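You operate a simulated robot arm through the tools that you are given. There is no shell and no other tool.

You run a simulated two-armed robot. Do the job below in one go: nothing can be reset, and whatever is moved stays where it is left.

JOB
Spray the tea towel damp, lay the pillowcase on it and spray that too.
Fine: before the nose of the unplugged iron, which stays put; both end damp, not soaked.

It is judged by the outcome, as a careful person would: the job done as asked, and still so three seconds after it is handed in. It fails if anything else is knocked over, pushed out of place, dropped, spilled or broken. Flat cloth is picked up by pressing the open fingertips on it (5 to 10 N) and closing them slowly along it; thin cloth reads only 2 to 8 mm in the jaws.

ROBOT AND FRAMES
Two 7-joint arms with two-finger grippers on one trunk that stands fixed in place. Base frame: the origin is at the foot of the trunk, x ahead of it, y to its left, z up; the work surface is at about z = 91. Lengths are in cm, angles in degrees, forces in N, time in s.
The left shoulder is at [11.5, 21.6, 106.5], the right one opposite. With the tool pointing down near the work surface each hand reaches from about 10 to 84 cm from the base axis, measured 20 degrees to its own side. Payload 3.18 kg a hand.
The TCP of each hand is the grasp point between the finger pads, 3 cm short of the fingertips. In the tool frame z runs along the fingers and y along their closing line. The gripper opens to 14.4 cm; its body begins 10.3 cm behind the TCP.
Orientation is that of the tool frame in the base frame, as a unit quaternion [x, y, z, w]. With the fingers straight down and closing along the base's y, the tool's x points along the base's -x, its y along +y and its z along -z.

CONTROLS
- The arms move only by the tool apply_moves. It takes "left_steps", "right_steps" or both (then of equal length, played together; a hand with none holds still); each is a list of rows, each a list of 7 numbers: the turn, a rotation vector about the tool's x, y, z in degrees, then the shift along the tool's x, y, z in cm, then the finger opening in cm, from 0 to 14.4. In form: [[wx, wy, wz, x, y, z, jaw], ...]. A call has 1 to 20 rows; each row is the pose to reach, as a shift and turn from the pose commanded when the call began, along the tool's axes at that moment. Each row takes 0.2 s and may step no farther than 5 cm and 8.6 degrees from the row before; otherwise, or with a gripper value out of range, the whole call is refused. Where a pose cannot be reached the arm comes as near as it can. A force on the tool above 40 N (or 10 N above the force at the start of the call, whichever is more), or a blocked arm, ends the call early, and 0.2 s more pass. Each finger travels about 18.67 cm/s and halts on what it meets, pressing with about 42 N; the grip force reading is that of the motor and also rises with nothing between the fingers. The clock runs only during rows and for 0.2 s after the last one: add rows that repeat a pose to give the fingers time. It gives the time, the measured TCP pose, the force on the tool (base axes), the opening and the grip force at its end, in the units of the frame above (readings bear some noise), with the torque about the TCP (base axes, N m) and any sound that the robot's microphone picked up.
- Cameras (640 x 400 px; columns grow to the right, rows downward): "scene" is now at [22.49, -5.01, 126.89]; the picture's right is [-0.52, -0.86, 0.00], its down [-0.32, 0.20, -0.93] and it looks along [0.79, -0.48, -0.38] (base axes); focal length 226 px, centre (320, 200). "left" rides on the left gripper at [7.6, -1.6, -14.3] in its tool frame; the picture's right is [0.21, 0.98, 0.00], its down [-0.84, 0.18, -0.51] and it looks along [-0.50, 0.11, 0.86] (tool axes); focal length 218 px, centre (320, 200). "right" rides on the right gripper at [7.6, 1.6, -14.3] in its tool frame; the picture's right is [-0.21, 0.98, 0.00], its down [-0.84, -0.18, -0.51] and it looks along [-0.50, -0.11, 0.86] (tool axes); focal length 218 px, centre (320, 200).
- capture(camera): a new picture of that camera. No time passes.
- slide_trunk(by): moves the trunk up (or, below 0, down) by that many cm; the arms and the scene camera ride with it, the base frame stays. It gives what a move gives, with no picture.
- pan_tilt(pan, tilt): turns the head with the scene camera to pan (to the left, within 80 degrees either way) and tilt (down, from -29 to 69), counted from straight ahead of the robot (the tilt from the chest, where the trunk bows). It gives what a move gives.
- probe_pixels(camera, pixels): for up to 12 pixels [column, row] of the newest picture of that camera ("zoom" is the newest enlarged one), the place [x, y, z] in the base frame of the surface seen there, good to about 0.3 cm. No time passes.
- enlarge(camera, box): a new picture of the part [left, top, right, bottom] of that camera's present view, enlarged. No time passes.
- job_done(): hands the job in; it is judged then, once.

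Leave the grippers open and the arms clear of the work at the hand-in unless told otherwise.

The tools are called after ">>>" as a command line: name --argument value ..., lists and objects as JSON in quotes. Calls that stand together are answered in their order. apply_moves: Moves the arms, as the interface text tells. Its arguments: {"type":"object","properties":{"left_steps":{"type":"array","items":{"type":"array","items":{"type":"number"}}},"right_steps":{"type":"array","items":{"type":"array","items":{"type":"number"}}}},"required":[]} The other tools are called the same way: slide_trunk (by) moves the trunk up or down; pan_tilt (pan, tilt) turns the head that bears the scene camera; capture (camera) takes a picture; probe_pixels (camera, pixels) gives the place of the surface under pixels of a picture; enlarge (camera, box) takes an enlarged picture of a part of a camera's view; job_done () hands the job in.

At the start:

```text
time: 0.0
left_eef_pos: [41.77, -3.44, 117.72]
left_tool_rot: [0.0, 1.0, 0.0, 0.0]
left_contact_force: [0.0, 0.0, -0.2]
left_ft_torque: [0.0, -0.03, 0.0]
left_finger_gap: 14.43
left_grip_force: 0.1
right_eef_pos: [49.24, -49.25, 113.43]
right_tool_rot: [0.0, 1.0, 0.0, 0.0]
right_contact_force: [-0.3, -0.5, -0.4]
right_ft_torque: [0.03, 0.04, -0.01]
right_finger_gap: 14.38
right_grip_force: 0.2
trunk travel left (down, up): [-15.0, 21.9]
head pan, tilt (commanded): [-31.2, 22.2]
```

scene: 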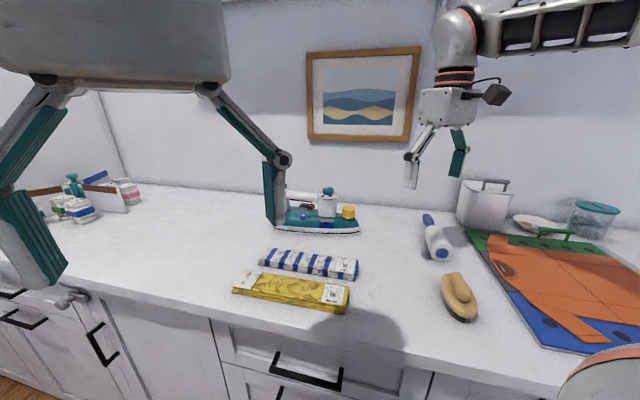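
right: 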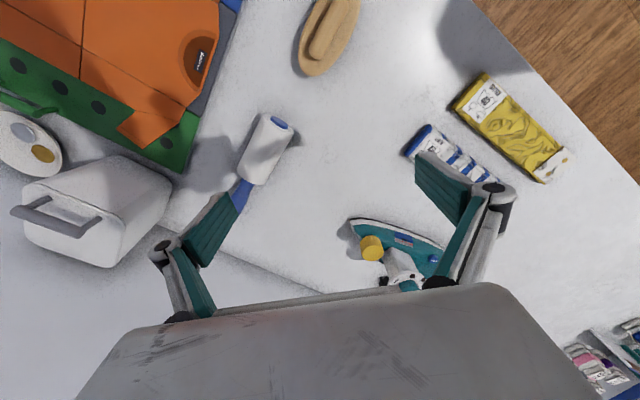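
left: 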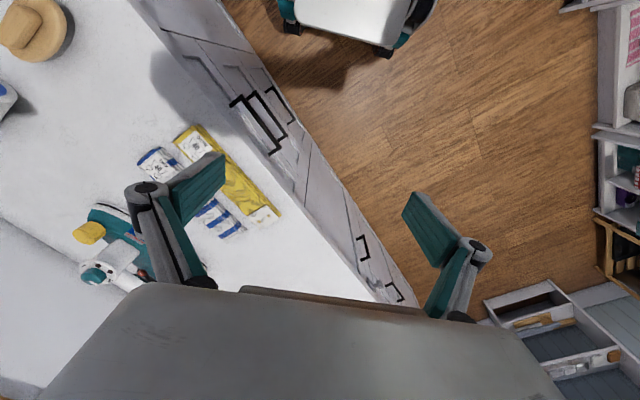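

I see an iron with a teal base around (315,215), a blue-striped folded cloth at (310,263) and a yellow folded cloth at (290,292). A spray bottle could be the thing with a teal head at (328,200). I'll enlarge the middle and the sides to identify everything.

>>> enlarge --camera "scene" --box '[220, 170, 380, 320]'

>>> enlarge --camera "scene" --box '[400, 160, 640, 360]'

>>> enlarge --camera "scene" --box '[0, 150, 180, 260]'

```text
2.67 times, centred on (300, 245) of scene
```

zoom: 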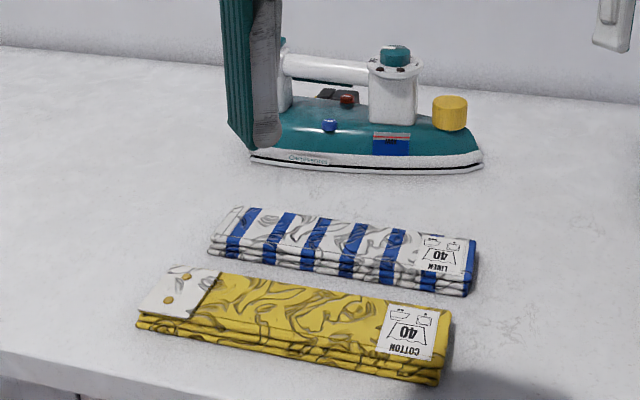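

```text
2.00 times, centred on (520, 260) of scene
```

zoom: 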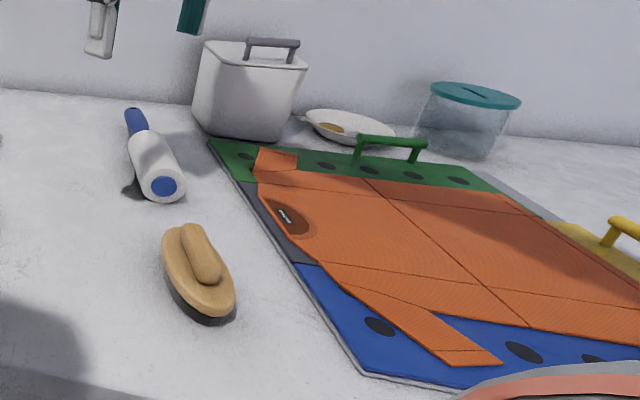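

```text
3.56 times, centred on (90, 205) of scene
```

zoom: 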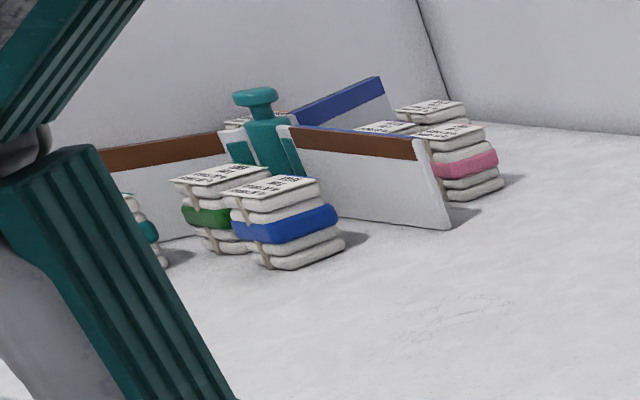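

The blue-striped cloth is labelled LINEN and the yellow one, with a buttoned flap, COTTON. The iron has a teal push button on its handle, a yellow knob at the nose and some coloured controls. I'll enlarge the iron and both cloths more, and look at the right camera.

>>> enlarge --camera "scene" --box '[270, 180, 366, 240]'

>>> enlarge --camera "right" --box '[320, 190, 480, 290]'

>>> enlarge --camera "left" --box '[60, 190, 180, 290]'

>>> enlarge --camera "scene" --box '[220, 240, 370, 320]'

```text
6.67 times, centred on (318, 210) of scene
```

zoom: 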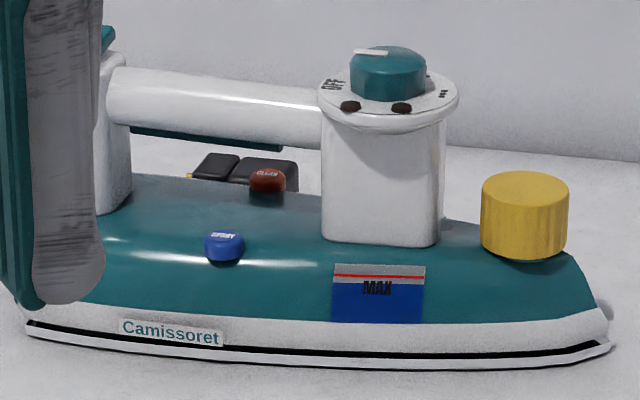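

```text
4.00 times, centred on (400, 240) of right
```

zoom: 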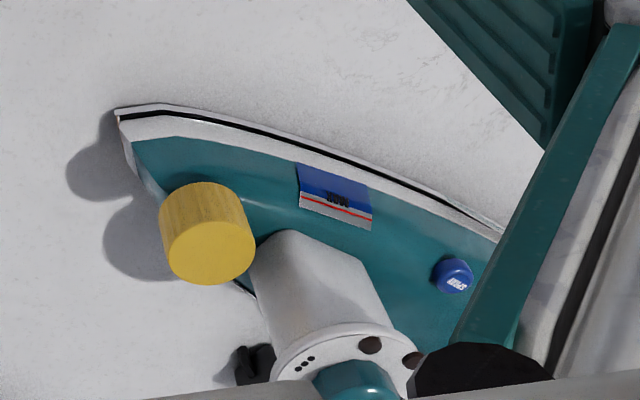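

```text
4.00 times, centred on (120, 240) of left
```

zoom: 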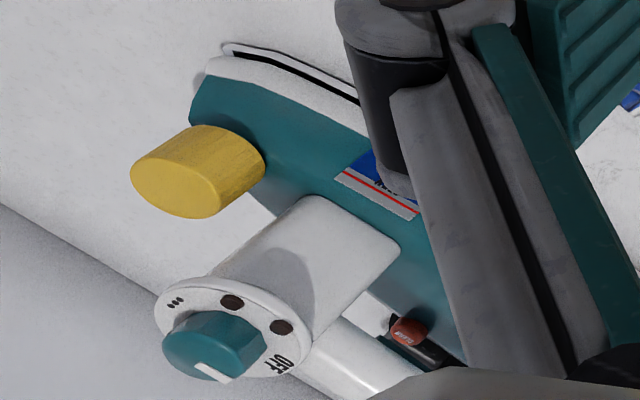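

```text
4.27 times, centred on (295, 280) of scene
```

zoom: 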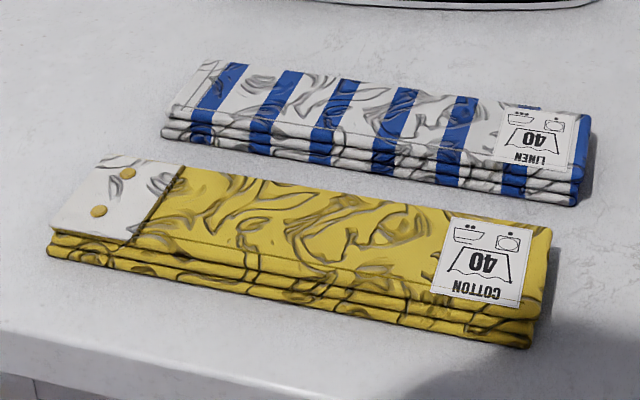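

The iron's near side has a blue button reading SPRAY, the far side a red one (CLEAN?), with the dial at OFF, the tank at MAX and a yellow cap at the nose. I'll now measure places in a fresh scene picture: cloth corners, iron nose, buttons, cap.

>>> enlarge --camera "scene" --box '[220, 170, 380, 320]'

>>> probe_pixels --camera "zoom" --pixels '[[236, 208], [474, 240], [466, 294], [208, 250], [180, 266], [450, 313], [437, 382], [138, 318], [330, 124], [347, 98], [450, 98], [482, 158]]'

>>> probe_pixels --camera "scene" --pixels '[[328, 190], [348, 208], [359, 232], [322, 199], [277, 230], [435, 250], [428, 220], [460, 290], [475, 225], [545, 350], [480, 205], [540, 221]]'

```text
2.67 times, centred on (300, 245) of scene
```

zoom: 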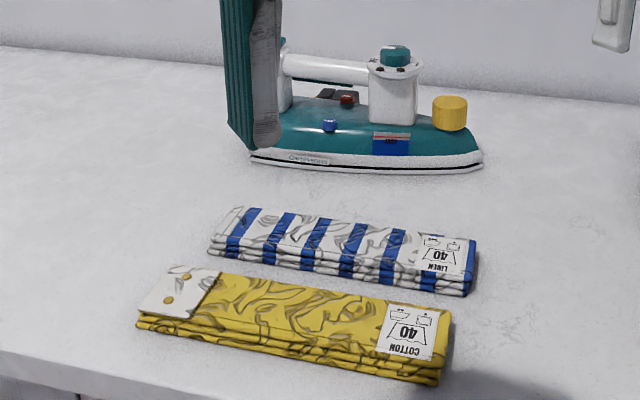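

```text
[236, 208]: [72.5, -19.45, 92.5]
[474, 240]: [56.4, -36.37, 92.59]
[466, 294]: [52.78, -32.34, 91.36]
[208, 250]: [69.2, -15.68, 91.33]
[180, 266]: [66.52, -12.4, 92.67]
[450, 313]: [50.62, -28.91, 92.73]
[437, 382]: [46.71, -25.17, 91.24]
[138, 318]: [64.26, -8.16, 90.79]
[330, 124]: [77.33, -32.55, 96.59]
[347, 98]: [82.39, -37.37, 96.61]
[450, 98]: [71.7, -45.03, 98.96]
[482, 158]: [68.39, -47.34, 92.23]
```

```text
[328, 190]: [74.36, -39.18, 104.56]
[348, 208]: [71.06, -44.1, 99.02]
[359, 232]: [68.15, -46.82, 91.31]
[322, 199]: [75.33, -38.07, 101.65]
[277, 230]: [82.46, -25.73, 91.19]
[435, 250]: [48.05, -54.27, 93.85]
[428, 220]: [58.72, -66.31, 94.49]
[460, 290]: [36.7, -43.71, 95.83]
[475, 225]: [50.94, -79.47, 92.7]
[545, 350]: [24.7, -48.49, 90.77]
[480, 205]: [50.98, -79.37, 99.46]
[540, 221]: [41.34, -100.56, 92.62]
```

Towel is about 23 x 5.5 x 2 cm around (62.7,-26), pillowcase around (57,-18.7), iron nose about (68.3,-47.3). I'll zoom in hard on the SPRAY button, the nose and the yellow cap to see how they work.

>>> enlarge --camera "scene" --box '[294, 208, 326, 228]'

>>> enlarge --camera "scene" --box '[334, 200, 366, 240]'

>>> enlarge --camera "right" --box '[340, 210, 388, 260]'

>>> enlarge --camera "right" --box '[400, 230, 448, 270]'

>>> enlarge --camera "left" --box '[70, 200, 130, 250]'

```text
16.00 times, centred on (310, 218) of scene
```

zoom: 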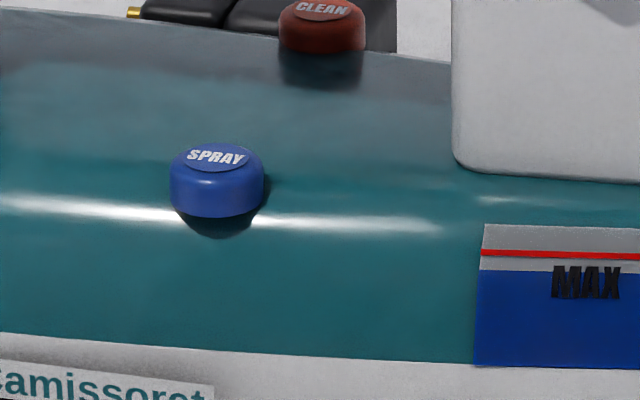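

```text
10.00 times, centred on (350, 220) of scene
```

zoom: 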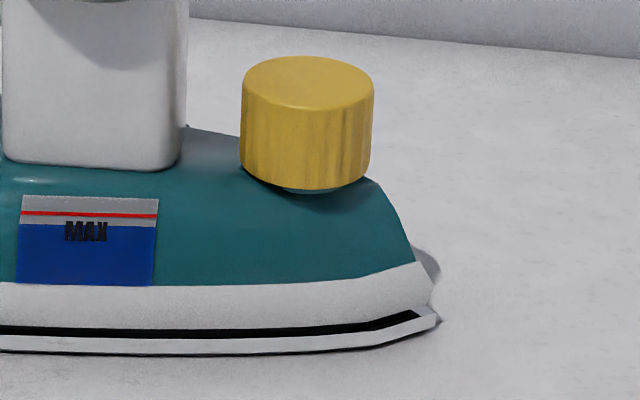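

```text
8.00 times, centred on (364, 235) of right
```

zoom: 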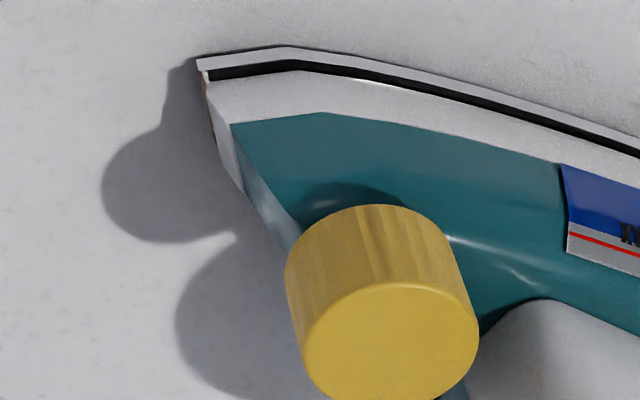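

```text
10.00 times, centred on (424, 250) of right
```

zoom: 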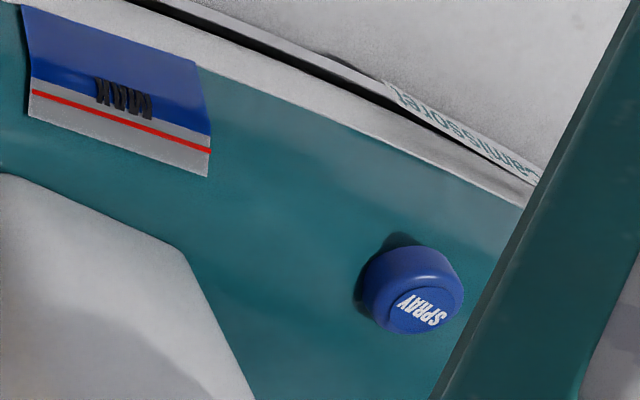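

```text
8.00 times, centred on (100, 225) of left
```

zoom: 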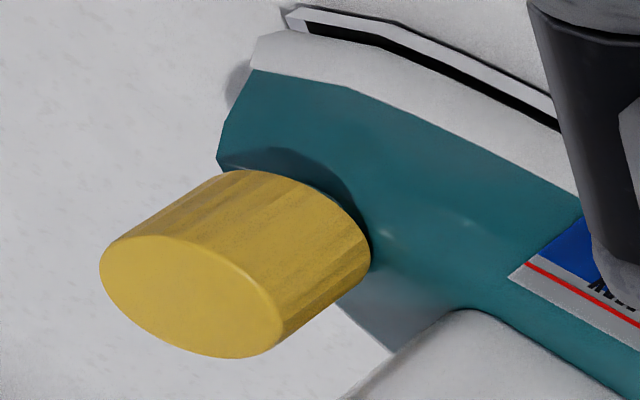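

The blue SPRAY button is an upright little dome on the near shoulder of the iron; the nose front is hidden from here. I'll bring the right hand out to the right, turning it so its camera looks back at the iron's nose from the front, staying well above everything (fingertips at z≈110).

>>> apply_moves --right_steps '[[0, 0, -8, 0, -2, 0, 14.4], [0, 0, -16, -1, -4, 0, 14.4], [0, 0, -24, -1.5, -6.5, 0, 14.4], [0, 0, -32, -2, -9, 0, 14.4], [0, 0, -40, -2.5, -11.5, 0, 14.4], [0, 0, -48, -3, -14, 0, 14.4], [0, 0, -56, -3.5, -16, 0, 14.4]]'

>>> capture --camera "right"

>>> capture --camera "scene"

```text
time: 1.6
left_eef_pos: [41.82, -3.56, 117.62]
left_tool_rot: [0.0, 1.0, 0.0, 0.0]
left_contact_force: [0.6, 0.2, -0.2]
left_ft_torque: [-0.01, 0.0, -0.01]
left_finger_gap: 14.4
left_grip_force: 0.0
right_eef_pos: [52.86, -65.32, 113.38]
right_tool_rot: [-0.47, 0.883, 0.0, 0.0]
right_contact_force: [-0.7, -0.1, 0.2]
right_ft_torque: [0.01, 0.01, -0.02]
right_finger_gap: 14.42
right_grip_force: 0.0
trunk travel left (down, up): [-15.0, 21.9]
head pan, tilt (commanded): [-31.2, 22.2]
```

```text
taken
```

right: 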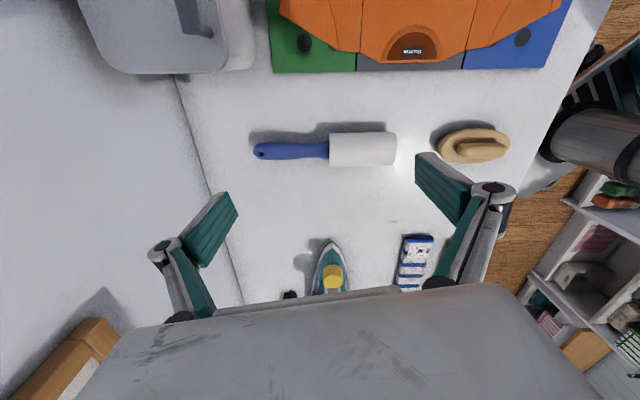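

```text
taken
```

scene: 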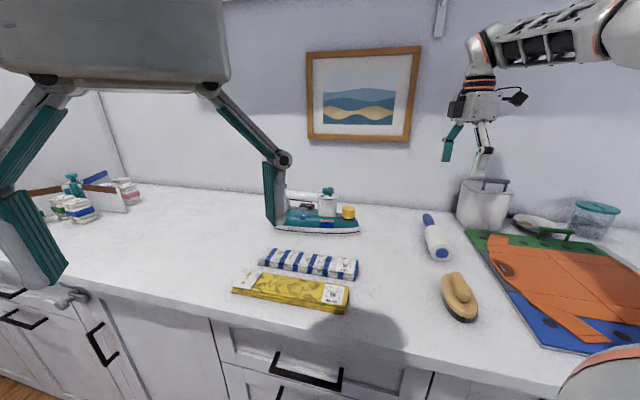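

From here the iron's nose points toward the camera at (333,250). I'll enlarge it to look for the nozzle.

>>> enlarge --camera "right" --box '[280, 220, 380, 295]'

>>> probe_pixels --camera "right" --pixels '[[333, 239], [258, 152], [390, 150], [330, 131], [330, 165], [505, 148], [440, 135], [273, 70], [550, 66], [225, 65], [200, 180], [330, 200]]'

```text
5.33 times, centred on (330, 258) of right
```

zoom: 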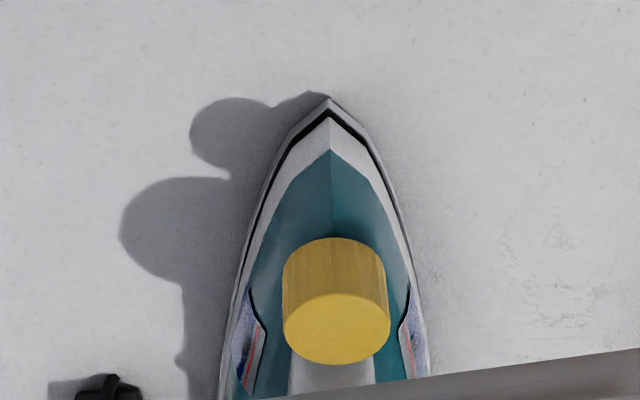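

```text
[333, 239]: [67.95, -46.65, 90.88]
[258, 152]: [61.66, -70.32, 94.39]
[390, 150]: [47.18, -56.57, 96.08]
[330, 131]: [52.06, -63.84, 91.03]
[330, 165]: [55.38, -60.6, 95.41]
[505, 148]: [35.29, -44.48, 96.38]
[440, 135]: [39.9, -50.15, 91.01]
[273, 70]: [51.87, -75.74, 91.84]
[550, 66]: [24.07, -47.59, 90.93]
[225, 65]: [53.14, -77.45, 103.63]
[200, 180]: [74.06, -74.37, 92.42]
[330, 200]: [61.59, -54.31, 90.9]
```

The iron's nose points back toward this camera, tip at about (68.1,-46.8). The lint roller lies crosswise some 17 cm before it, (47,-56)–(62,-70), so the cloths will go crosswise in that gap. Next I'll bring the right hand over the towel, turned to close across its narrow side, and draw the left hand aside to the left.

>>> apply_moves --right_steps '[[0, 0, 1, -4.2, 1.5, 0, 14.4], [0, 0, 2, -8.5, 3.1, 0, 14.4], [0, 0, 3, -12.7, 4.6, 0, 14.4], [0, 0, 4, -17, 6.2, 0, 14.4], [0, 0, 5, -21.2, 7.7, 0, 14.4], [0, 0, 6, -25.4, 9.2, 0, 14.4], [0, 0, 7, -29.6, 10.8, 0, 14.4], [0, 0, 8, -33.9, 12.3, 0, 14.4], [0, 0, 9.4, -38.1, 13.8, 0, 14.4]]' --left_steps '[[0, 0, 0, 1, 3, 0, 14.4], [0, 0, 0, 2, 6, 0, 14.4], [0, 0, 0, 3, 9, 0, 14.4], [0, 0, 0, 4, 12, 0, 14.4], [0, 0, 0, 5, 15, 0, 14.4], [0, 0, 0, 6, 18, 0, 14.4], [0, 0, 0, 7, 21, 0, 14.4], [0, 0, 0, 8, 24, 0, 14.4], [0, 0, 0, 8, 26, 0, 14.4]]'

>>> capture --camera "right"

>>> capture --camera "scene"

```text
time: 2.5
left_eef_pos: [39.4, 5.59, 117.47]
left_tool_rot: [-0.012, 1.0, 0.0, 0.0]
left_contact_force: [17.1, -16.6, -1.2]
left_ft_torque: [2.66, 2.6, 1.97]
left_finger_gap: 14.42
left_grip_force: 0.0
right_eef_pos: [56.24, -51.85, 113.3]
right_tool_rot: [-0.445, 0.896, 0.001, 0.0]
right_contact_force: [0.7, -0.5, -1.1]
right_ft_torque: [0.03, -0.03, -0.02]
right_finger_gap: 14.4
right_grip_force: 0.0
trunk travel left (down, up): [-15.0, 21.9]
head pan, tilt (commanded): [-31.2, 22.2]
stopped in row 4 (left hand): the force on the tool passed its limit at 55 N (the readings are from after the stop); the commanded pose is now the measured one
```

```text
taken
```

right: 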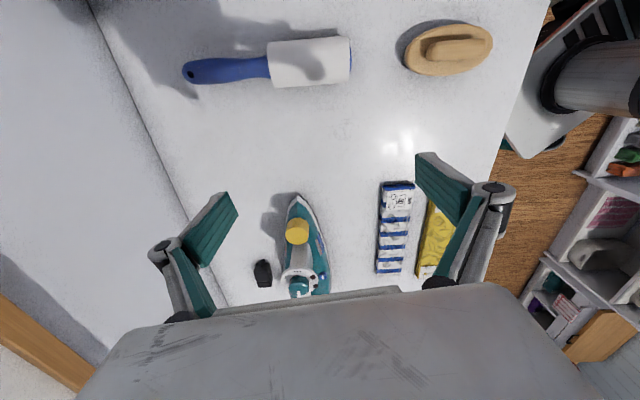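

```text
taken
```

scene: 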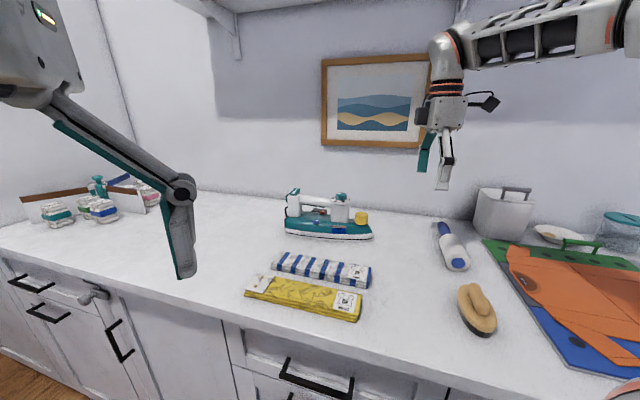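

The left hand's move was stopped by contact (force on it toward +x, -y, so something lies behind-left of it), and the scene view has shifted a bit, so the head may be what it touched. I'll look through the left camera before moving anything.

>>> capture --camera "left"

>>> enlarge --camera "scene" --box '[0, 0, 320, 200]'

>>> probe_pixels --camera "scene" --pixels '[[371, 237], [276, 254], [362, 315], [30, 60], [185, 190], [180, 270], [60, 10], [455, 270]]'

```text
taken
```

left: 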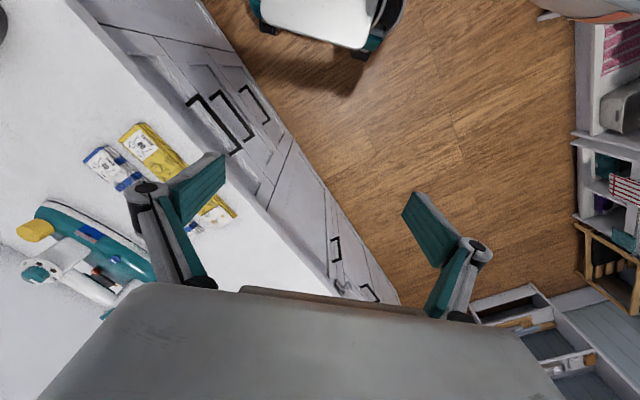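

```text
2.00 times, centred on (160, 100) of scene
```

zoom: 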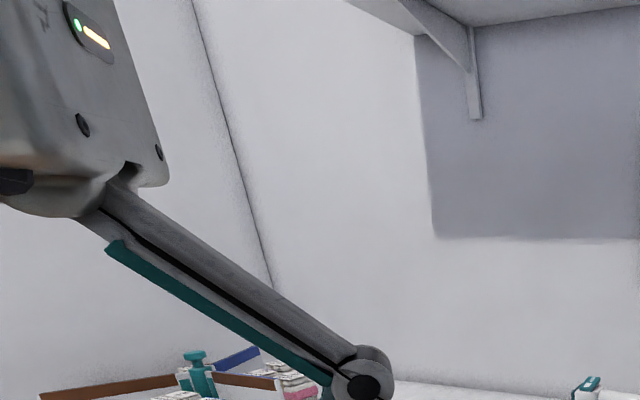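

```text
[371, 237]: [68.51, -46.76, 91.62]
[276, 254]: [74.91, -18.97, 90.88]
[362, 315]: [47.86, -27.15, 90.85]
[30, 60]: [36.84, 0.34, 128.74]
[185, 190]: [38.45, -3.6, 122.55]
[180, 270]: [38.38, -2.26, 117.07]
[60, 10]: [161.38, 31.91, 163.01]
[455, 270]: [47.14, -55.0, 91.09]
```

The left hand's camera housing pushed on the robot's own head (the objects on the table measure at the same places as before, so nothing else was touched). I'll move the left hand forward, away from the head, then to the left, and continue bringing the right hand over the towel afterwards.

>>> apply_moves --left_steps '[[0, 0, 0, -3, -1, 0, 14.4], [0, 0, 0, -6.5, -1, 0, 14.4], [0, 0, 0, -10, 0, 0, 14.4], [0, 0, 0, -11, 4, 0, 14.4], [0, 0, 0, -11, 8.5, 0, 14.4], [0, 0, 0, -11, 13, 0, 14.4], [0, 0, 0, -11, 17.5, 0, 14.4], [0, 0, 0, -11, 22, 0, 14.4], [0, 0, 0, -10, 26, 0, 14.4]]'

>>> capture --camera "scene"

```text
time: 4.5
left_eef_pos: [47.13, 28.59, 114.64]
left_tool_rot: [-0.01, 1.0, 0.0, 0.003]
left_contact_force: [0.0, -0.5, 0.0]
left_ft_torque: [0.05, 0.02, -0.01]
left_finger_gap: 14.4
left_grip_force: 0.1
left hand out of reach, approached as far as the arm can: row 8, 9
right_eef_pos: [56.16, -51.84, 113.4]
right_tool_rot: [-0.446, 0.895, 0.0, 0.0]
right_contact_force: [0.3, 0.5, -0.3]
right_ft_torque: [0.01, -0.01, -0.02]
right_finger_gap: 14.41
right_grip_force: 0.0
trunk travel left (down, up): [-15.0, 21.9]
head pan, tilt (commanded): [-31.2, 22.2]
```

```text
taken
```

scene: 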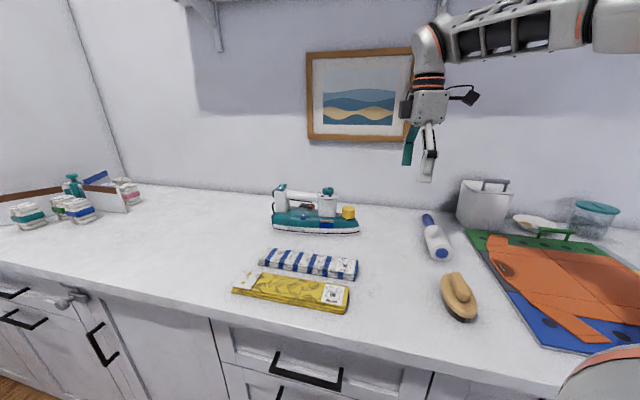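

The head view is back to its original state and the left hand is clear at the left. The objects look unchanged. Now the right hand goes on to above the towel centre (62.7,-26).

>>> apply_moves --right_steps '[[0, 0, 1, -4.1, 1.7, 0, 14.4], [0, 0, 2, -8.2, 3.4, 0, 14.4], [0, 0, 3.5, -12.3, 5.1, 0, 14.4], [0, 0, 5, -16.4, 6.9, 0, 14.4], [0, 0, 6, -20.5, 8.6, 0, 14.4], [0, 0, 6.4, -24.5, 10.3, 0, 14.4], [0, 0, 6.4, -24.5, 10.3, 0, 14.4]]'

>>> capture --camera "right"

>>> capture --camera "scene"

```text
time: 6.1
left_eef_pos: [46.78, 28.53, 114.84]
left_tool_rot: [-0.01, 1.0, -0.001, 0.005]
left_contact_force: [-0.3, 0.0, 0.2]
left_ft_torque: [0.0, -0.07, 0.02]
left_finger_gap: 14.39
left_grip_force: 0.0
right_eef_pos: [62.0, -27.29, 113.74]
right_tool_rot: [-0.395, 0.919, -0.001, 0.003]
right_contact_force: [-0.2, 0.9, 1.3]
right_ft_torque: [-0.06, -0.06, -0.03]
right_finger_gap: 14.43
right_grip_force: 0.0
right hand out of reach, approached as far as the arm can: row 6, 7
trunk travel left (down, up): [-15.0, 21.9]
head pan, tilt (commanded): [-31.2, 22.2]
```

```text
taken
```

right: 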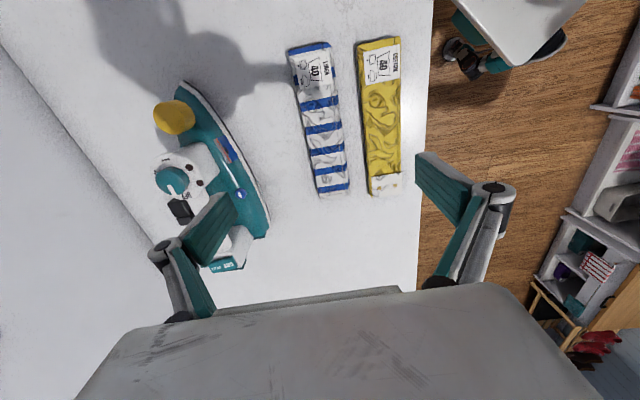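

```text
taken
```

scene: 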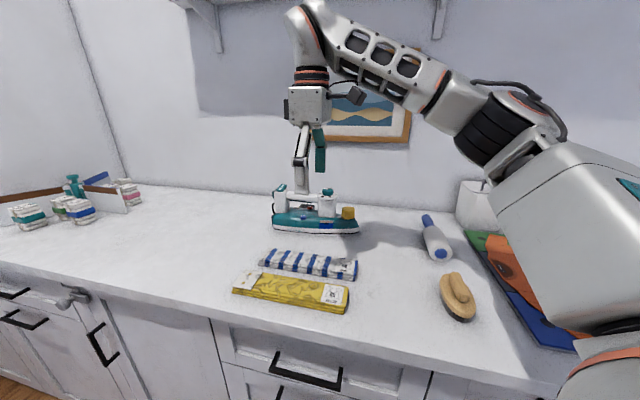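

The hand stands close to the towel. It reports being at the edge of its reach at this height (lower down it should reach farther). I'll measure the towel's and pillowcase's edges in this picture: towel corners near (288,48), (330,42), (318,197), (350,190).

>>> probe_pixels --camera "right" --pixels '[[289, 50], [329, 44], [319, 193], [348, 188], [308, 120], [337, 115], [360, 45], [399, 40], [371, 194], [402, 192], [240, 194], [184, 86]]'

>>> enlarge --camera "right" --box '[270, 30, 420, 200]'

>>> probe_pixels --camera "scene" --pixels '[[215, 30], [440, 20], [180, 5], [300, 15], [310, 90], [320, 165]]'

```text
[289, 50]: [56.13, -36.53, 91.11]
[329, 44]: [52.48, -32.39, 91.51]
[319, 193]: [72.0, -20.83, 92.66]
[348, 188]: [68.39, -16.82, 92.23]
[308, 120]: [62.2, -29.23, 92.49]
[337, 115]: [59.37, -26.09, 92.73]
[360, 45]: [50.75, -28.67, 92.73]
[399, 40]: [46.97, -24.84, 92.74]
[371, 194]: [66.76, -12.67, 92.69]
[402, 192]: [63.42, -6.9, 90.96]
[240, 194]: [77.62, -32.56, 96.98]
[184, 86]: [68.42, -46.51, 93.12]
```

```text
2.35 times, centred on (345, 115) of right
```

zoom: 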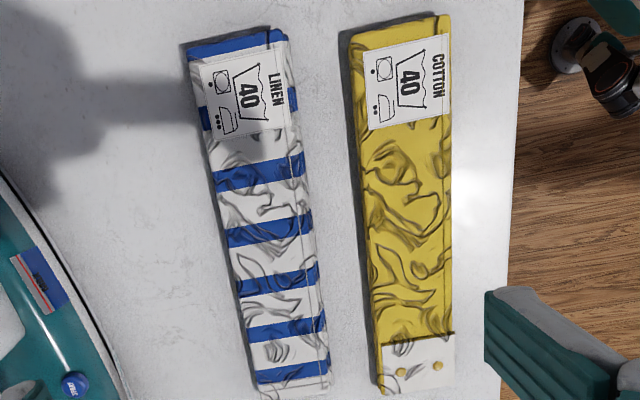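

```text
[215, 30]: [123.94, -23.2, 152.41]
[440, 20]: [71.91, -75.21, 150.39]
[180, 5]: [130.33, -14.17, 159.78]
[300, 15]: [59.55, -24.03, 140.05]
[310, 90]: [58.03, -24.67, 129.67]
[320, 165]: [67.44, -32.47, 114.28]
```

The towel's centre is (62.5,-26.2), long axis at about 45°, matching the hand's turn. I'll lower the right hand to z≈100 over the centre with the fingers at 8 cm, staying above the cloth, then look again.

>>> apply_moves --right_steps '[[0, 0, 0.5, -0.5, 0.2, 3, 13], [0, 0, 0.5, -1, 0.3, 6, 11.5], [0, 0, 0.5, -1, 0.3, 9, 10], [0, 0, 0.5, -1, 0.3, 12, 8.5], [0, 0, 0.5, -1, 0.3, 13.7, 8], [0, 0, 0.5, -1, 0.3, 13.7, 8]]'

>>> capture --camera "right"

>>> capture --camera "scene"

```text
time: 7.5
left_eef_pos: [47.21, 28.57, 114.6]
left_tool_rot: [-0.011, 1.0, 0.0, 0.004]
left_contact_force: [-0.5, 0.7, 0.2]
left_ft_torque: [0.03, 0.01, 0.0]
left_finger_gap: 14.4
left_grip_force: 0.0
right_eef_pos: [62.98, -26.23, 99.63]
right_tool_rot: [-0.391, 0.92, -0.001, 0.0]
right_contact_force: [0.3, -0.2, -0.3]
right_ft_torque: [0.01, 0.0, -0.02]
right_finger_gap: 8.0
right_grip_force: 0.0
trunk travel left (down, up): [-15.0, 21.9]
head pan, tilt (commanded): [-31.2, 22.2]
```

```text
taken
```

right: 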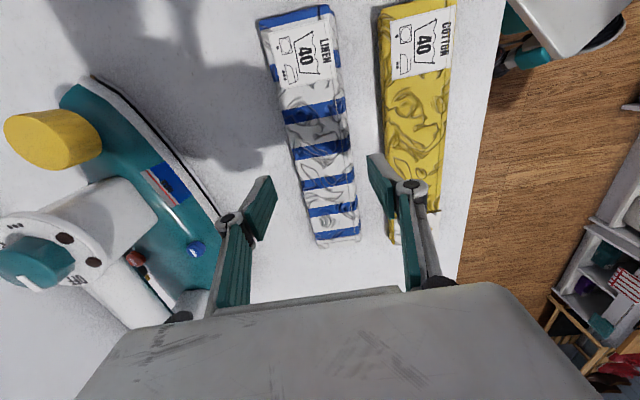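

```text
taken
```

scene: 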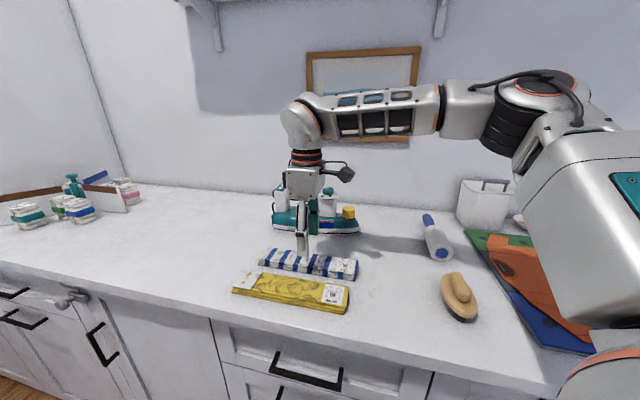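

The towel sits centred between the fingers: its edges at row 161 are about (296) and (350), the tool axis at (320,161). The near finger must fit the ~3.8 cm gap to the pillowcase; I'll enlarge to gauge the finger thickness.

>>> enlarge --camera "right" --box '[220, 120, 460, 270]'

>>> probe_pixels --camera "right" --pixels '[[370, 160], [388, 212], [400, 190], [412, 190], [270, 190], [250, 235], [352, 155], [384, 150], [297, 160], [425, 185]]'

```text
2.67 times, centred on (340, 195) of right
```

zoom: 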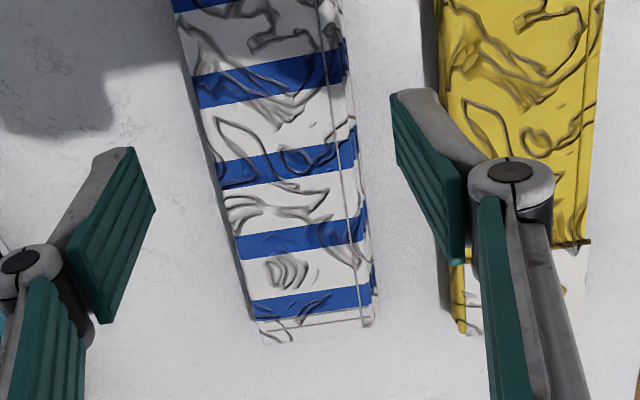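

```text
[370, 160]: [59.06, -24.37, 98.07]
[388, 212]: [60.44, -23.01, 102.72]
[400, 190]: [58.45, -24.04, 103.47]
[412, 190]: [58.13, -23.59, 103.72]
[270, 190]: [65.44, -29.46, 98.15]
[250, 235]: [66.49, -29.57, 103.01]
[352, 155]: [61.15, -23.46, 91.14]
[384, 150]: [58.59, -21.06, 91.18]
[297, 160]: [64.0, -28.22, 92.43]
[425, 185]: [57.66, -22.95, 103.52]
```

The fingertips are about 1.5 cm thick; with the jaws at 7.6 cm and the hand moved 0.4 cm toward the pillowcase, each finger clears both cloths. I'll lower to TCP z≈94.5 (tips ≈0.6 cm above the table) without closing yet.

>>> apply_moves --right_steps '[[0, 0, 0, 0, 0.4, 1, 7.6], [0, 0, 0, 0, 0.4, 2.5, 7.6], [0, 0, 0, 0, 0.4, 4, 7.6], [0, 0, 0, 0, 0.4, 5.1, 7.6], [0, 0, 0, 0, 0.4, 5.1, 7.6]]'

>>> capture --camera "right"

>>> enlarge --camera "scene" --box '[220, 160, 380, 320]'

```text
time: 8.7
left_eef_pos: [47.22, 28.54, 114.57]
left_tool_rot: [-0.011, 1.0, 0.001, 0.002]
left_contact_force: [0.2, -0.5, -0.1]
left_ft_torque: [-0.05, 0.01, -0.01]
left_finger_gap: 14.39
left_grip_force: 0.1
right_eef_pos: [62.58, -26.01, 94.56]
right_tool_rot: [-0.391, 0.921, -0.001, 0.001]
right_contact_force: [-0.4, -1.1, 0.1]
right_ft_torque: [-0.01, 0.0, 0.01]
right_finger_gap: 7.62
right_grip_force: 0.1
trunk travel left (down, up): [-15.0, 21.9]
head pan, tilt (commanded): [-31.2, 22.2]
```

```text
taken
```

right: 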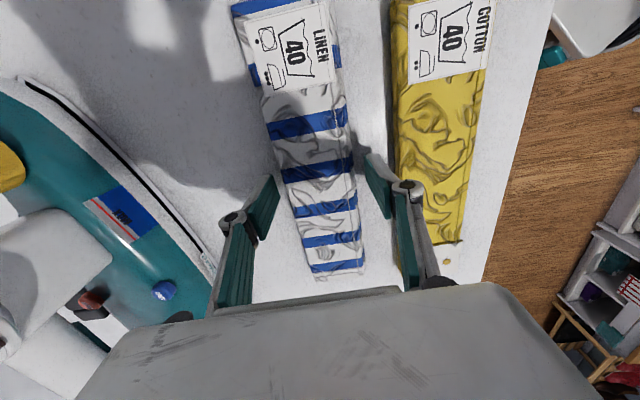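

```text
2.50 times, centred on (300, 240) of scene
```

zoom: 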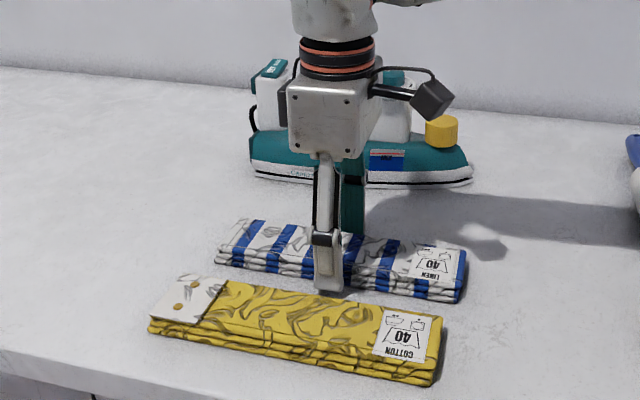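

The fingers straddle the towel cleanly without touching. Now I'll close slowly and watch where they meet the cloth.

>>> apply_moves --right_steps '[[0, 0, 0, 0, 0, 0, 7.0], [0, 0, 0, 0, 0, 0, 6.4], [0, 0, 0, 0, 0, 0, 5.9], [0, 0, 0, 0, 0, 0, 5.4], [0, 0, 0, 0, 0, 0, 5.0], [0, 0, 0, 0, 0, 0, 4.6], [0, 0, 0, 0, 0, 0, 4.6]]'

>>> capture --camera "right"

>>> enlarge --camera "scene" --box '[220, 160, 380, 320]'

```text
time: 10.3
left_eef_pos: [47.18, 28.41, 114.6]
left_tool_rot: [-0.011, 1.0, 0.0, 0.002]
left_contact_force: [-1.1, -0.4, 0.1]
left_ft_torque: [-0.02, 0.04, 0.01]
left_finger_gap: 14.41
left_grip_force: 0.0
right_eef_pos: [62.71, -25.99, 94.58]
right_tool_rot: [-0.391, 0.92, 0.0, 0.0]
right_contact_force: [0.4, 0.2, 0.6]
right_ft_torque: [0.01, 0.0, -0.13]
right_finger_gap: 5.92
right_grip_force: 42.0
trunk travel left (down, up): [-15.0, 21.9]
head pan, tilt (commanded): [-31.2, 22.2]
```

```text
taken
```

right: 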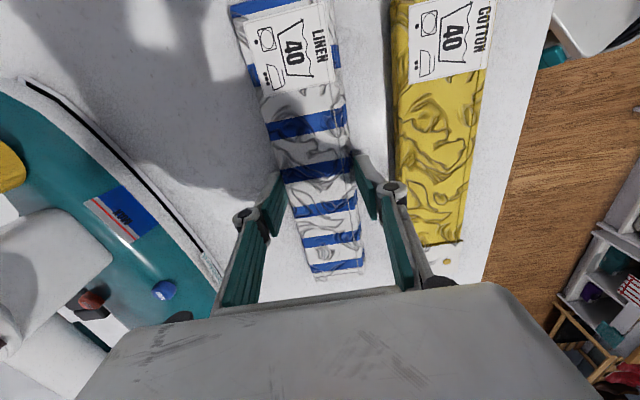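

```text
2.50 times, centred on (300, 240) of scene
```

zoom: 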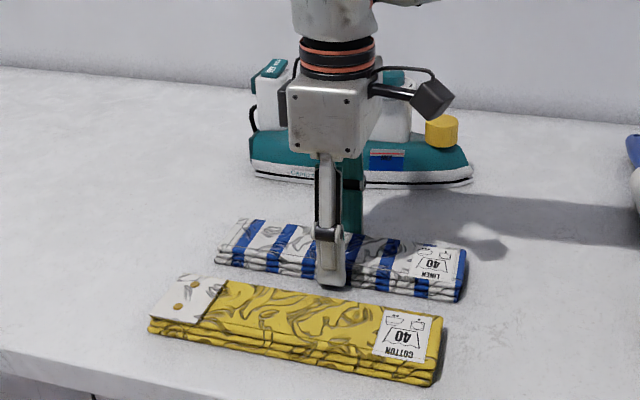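

Firm grip at 5.9 cm: the folded towel is a stiff packet. I'll lift it straight up about 12 cm, slowly at first.

>>> apply_moves --right_steps '[[0, 0, 0, 0, 0, -0.7, 4.6], [0, 0, 0, 0, 0, -1.5, 4.6], [0, 0, 0, 0, 0, -3, 4.6], [0, 0, 0, 0, 0, -5, 4.6], [0, 0, 0, 0, 0, -7.5, 4.6], [0, 0, 0, 0, 0, -10, 4.6], [0, 0, 0, 0, 0, -12, 4.6]]'

>>> capture --camera "right"

>>> capture --camera "scene"

```text
time: 11.9
left_eef_pos: [47.25, 28.65, 114.67]
left_tool_rot: [-0.011, 1.0, 0.0, 0.002]
left_contact_force: [0.0, 0.7, -0.6]
left_ft_torque: [0.0, 0.01, 0.01]
left_finger_gap: 14.41
left_grip_force: 0.0
right_eef_pos: [62.55, -25.98, 106.58]
right_tool_rot: [-0.391, 0.92, 0.0, 0.0]
right_contact_force: [-0.6, -0.2, -0.6]
right_ft_torque: [-0.03, 0.0, 0.03]
right_finger_gap: 5.9
right_grip_force: 41.6
trunk travel left (down, up): [-15.0, 21.9]
head pan, tilt (commanded): [-31.2, 22.2]
```

```text
taken
```

right: 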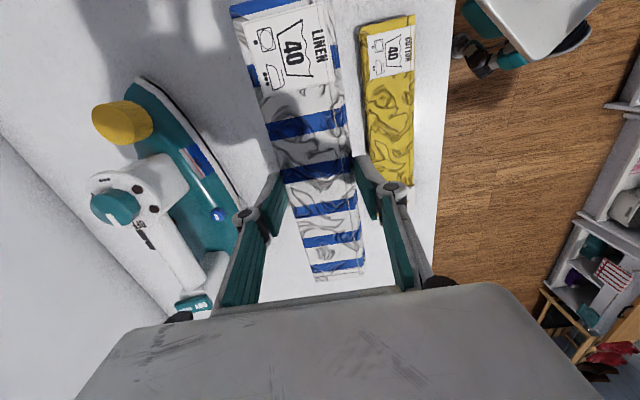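

```text
taken
```

scene: 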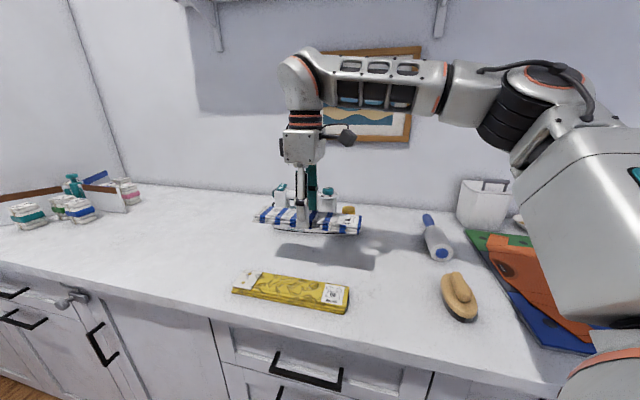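

The towel is held level and clear. Before carrying it I want the iron's centre line exactly; I'll enlarge the iron in this view and measure the cap's and dial's centres and the heel.

>>> enlarge --camera "right" --box '[60, 60, 260, 330]'

>>> probe_pixels --camera "right" --pixels '[[113, 208], [108, 122], [140, 79], [195, 304], [165, 155], [240, 190], [217, 214], [180, 250]]'

```text
1.48 times, centred on (160, 195) of right
```

zoom: 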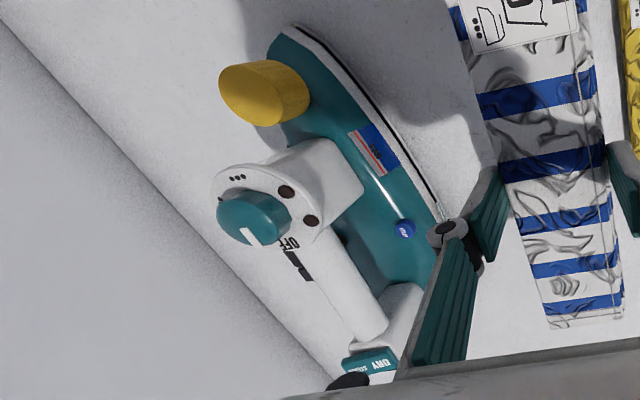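

```text
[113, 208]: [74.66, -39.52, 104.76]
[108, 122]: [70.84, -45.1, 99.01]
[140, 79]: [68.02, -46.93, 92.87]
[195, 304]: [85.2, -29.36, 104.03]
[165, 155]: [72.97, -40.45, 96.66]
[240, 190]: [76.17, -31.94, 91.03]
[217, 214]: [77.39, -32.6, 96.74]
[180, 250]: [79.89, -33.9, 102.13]
```

The iron's line runs from heel (85,-29) to nose (68.1,-46.9), about 46° — the same as the hand's turn now. I'll carry the towel along the near side of the iron past the nose level, turning it 90° on the way so it lies crosswise, staying at z≈106 about 14 cm to the near side of the iron's line.

>>> apply_moves --right_steps '[[0, 0, 7.5, 1.6, -0.2, 0, 4.6], [0, 0, 15, 3.2, -0.5, 0, 4.6], [0, 0, 22.5, 4.7, -1, 0, 4.6], [0, 0, 30, 6.3, -1.4, 0, 4.6], [0, 0, 37.5, 7.9, -1.8, 0, 4.6], [0, 0, 45, 9.4, -2.2, 0, 4.6], [0, 0, 52.5, 11, -2.6, 0, 4.6], [0, 0, 60, 12.6, -3, 0, 4.6], [0, 0, 67.5, 14.2, -3.4, 0, 4.6], [0, 0, 75, 15.7, -3.8, 0, 4.6], [0, 0, 82.5, 17.3, -4.1, 0, 4.6], [0, 0, 90, 18.85, -4.4, 0, 4.6], [0, 0, 90, 18.85, -4.4, 0, 4.6]]'

>>> capture --camera "right"

>>> capture --camera "scene"

```text
time: 14.7
left_eef_pos: [47.34, 28.57, 114.63]
left_tool_rot: [-0.011, 1.0, 0.001, 0.003]
left_contact_force: [0.4, -0.6, -0.3]
left_ft_torque: [-0.02, -0.04, -0.02]
left_finger_gap: 14.4
left_grip_force: 0.1
right_eef_pos: [56.1, -52.19, 110.49]
right_tool_rot: [0.251, 0.968, 0.003, -0.006]
right_contact_force: [-0.2, -0.3, -0.8]
right_ft_torque: [0.01, 0.02, 0.02]
right_finger_gap: 5.9
right_grip_force: 41.8
right hand out of reach, approached as far as the arm can: row 6, 7, 8, 9, 10, 11, 12, 13
trunk travel left (down, up): [-15.0, 21.9]
head pan, tilt (commanded): [-31.2, 22.2]
```

```text
taken
```

right: 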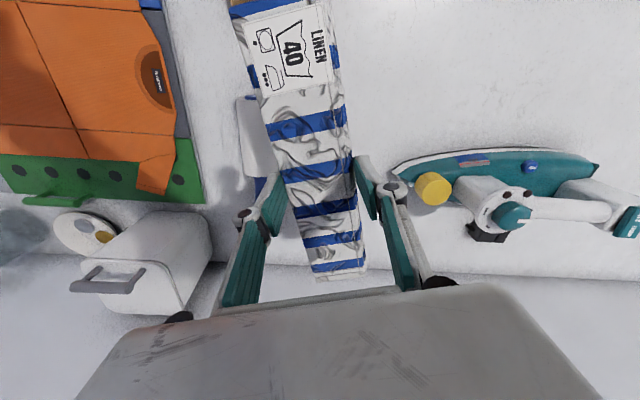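

```text
taken
```

scene: 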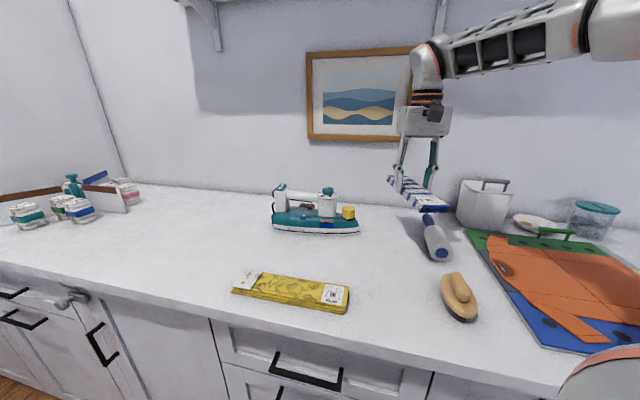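

The hand could not follow fully: it ended at (56.1,-52.2,110.5) with the towel turned to about -29° (crosswise would be -43°). The grip is still firm. I'll first see what it holds as its command with one still row, before lowering to a height where it reaches better.

>>> apply_moves --right_steps '[[0, 0, 0, 0, 0, 0, 4.6]]'

>>> probe_pixels --camera "scene" --pixels '[[430, 45], [437, 5], [205, 3], [222, 48], [425, 55], [560, 15], [395, 180], [440, 205]]'

```text
time: 15.1
left_eef_pos: [47.2, 28.54, 114.67]
left_tool_rot: [-0.011, 1.0, 0.0, 0.003]
left_contact_force: [0.1, -0.4, -0.4]
left_ft_torque: [0.01, -0.02, 0.0]
left_finger_gap: 14.38
left_grip_force: 0.0
right_eef_pos: [56.12, -52.04, 110.54]
right_tool_rot: [0.251, 0.968, 0.005, -0.006]
right_contact_force: [-0.9, -0.8, -0.5]
right_ft_torque: [-0.03, -0.01, 0.03]
right_finger_gap: 5.92
right_grip_force: 42.2
trunk travel left (down, up): [-15.0, 21.9]
head pan, tilt (commanded): [-31.2, 22.2]
```

```text
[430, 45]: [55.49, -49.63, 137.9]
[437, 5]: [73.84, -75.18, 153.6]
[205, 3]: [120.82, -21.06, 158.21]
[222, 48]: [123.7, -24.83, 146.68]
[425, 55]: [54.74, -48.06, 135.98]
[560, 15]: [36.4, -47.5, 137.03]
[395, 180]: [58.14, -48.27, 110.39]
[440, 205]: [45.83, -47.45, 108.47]
```

It now holds a valid pose. I'll lower toward z≈101 while moving to before the nose and turning the remaining 14°, in small rows.

>>> apply_moves --right_steps '[[0, 0, 0, 0, 0, 2, 4.6], [0, 0, 0, -0.5, 0.3, 4.5, 4.6], [0, 0, 2, -1.5, 0.8, 7, 4.6], [0, 0, 5, -3, 1.5, 9, 4.6], [0, 0, 8, -4.5, 2.3, 9.5, 4.6], [0, 0, 11, -5.5, 2.8, 9.5, 4.6], [0, 0, 14, -6, 3.1, 9.5, 4.6], [0, 0, 14, -6, 3.1, 9.5, 4.6]]'

>>> capture --camera "right"

>>> capture --camera "scene"

```text
time: 16.9
left_eef_pos: [47.12, 28.5, 114.73]
left_tool_rot: [-0.011, 1.0, 0.0, 0.003]
left_contact_force: [-0.5, -0.1, 0.2]
left_ft_torque: [0.02, 0.01, -0.02]
left_finger_gap: 14.42
left_grip_force: 0.1
right_eef_pos: [63.51, -59.71, 105.1]
right_tool_rot: [0.367, 0.93, 0.004, -0.005]
right_contact_force: [-0.8, -0.9, -1.6]
right_ft_torque: [0.04, -0.01, 0.02]
right_finger_gap: 5.89
right_grip_force: 42.2
right hand out of reach, approached as far as the arm can: row 1, 2, 3, 4, 5, 6, 7, 8
trunk travel left (down, up): [-15.0, 21.9]
head pan, tilt (commanded): [-31.2, 22.2]
```

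```text
taken
```

right: 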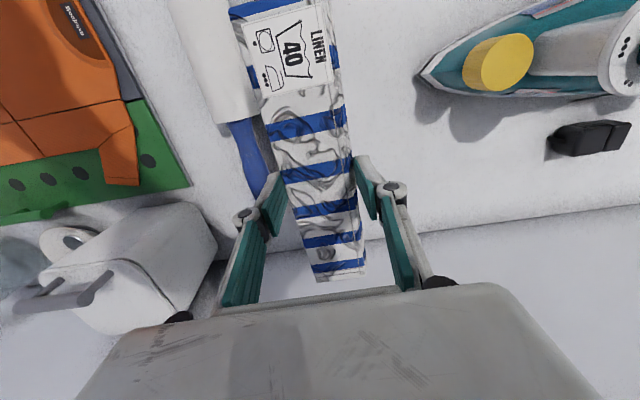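

```text
taken
```

scene: 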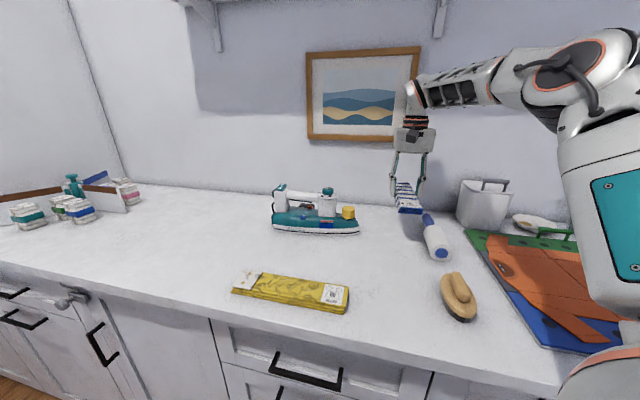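

Now the towel is turned right (-43°), but the arm's limits pushed it sideways to (63.5,-59.7). Crosswise to the degree isn't needed; a turn of about -20° is still well before the nose and should suit the arm. I'll turn back to -20° and move to (62.9,-53.5) at z≈105.

>>> apply_moves --right_steps '[[0, 0, -4, 0.8, 0.7, 0, 4.6], [0, 0, -8, 1.6, 1.4, 0, 4.6], [0, 0, -12, 2.4, 2.1, 0, 4.6], [0, 0, -16, 3.2, 2.8, 0, 4.6], [0, 0, -20, 4.0, 3.5, 0, 4.6], [0, 0, -23, 4.7, 4.1, 0, 4.6], [0, 0, -23, 4.7, 4.1, 0, 4.6]]'

>>> capture --camera "right"

```text
time: 18.5
left_eef_pos: [47.36, 28.54, 114.58]
left_tool_rot: [-0.011, 1.0, 0.0, 0.002]
left_contact_force: [0.1, 0.4, 0.6]
left_ft_torque: [-0.01, -0.01, 0.03]
left_finger_gap: 14.4
left_grip_force: 0.2
right_eef_pos: [62.89, -53.41, 105.17]
right_tool_rot: [0.174, 0.985, 0.005, -0.005]
right_contact_force: [-0.3, -0.7, -1.5]
right_ft_torque: [0.01, -0.01, 0.04]
right_finger_gap: 5.89
right_grip_force: 41.6
trunk travel left (down, up): [-15.0, 21.9]
head pan, tilt (commanded): [-31.2, 22.2]
```

```text
taken
```

right: 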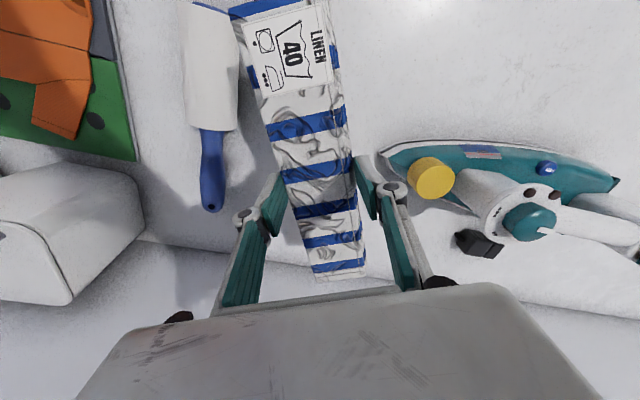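

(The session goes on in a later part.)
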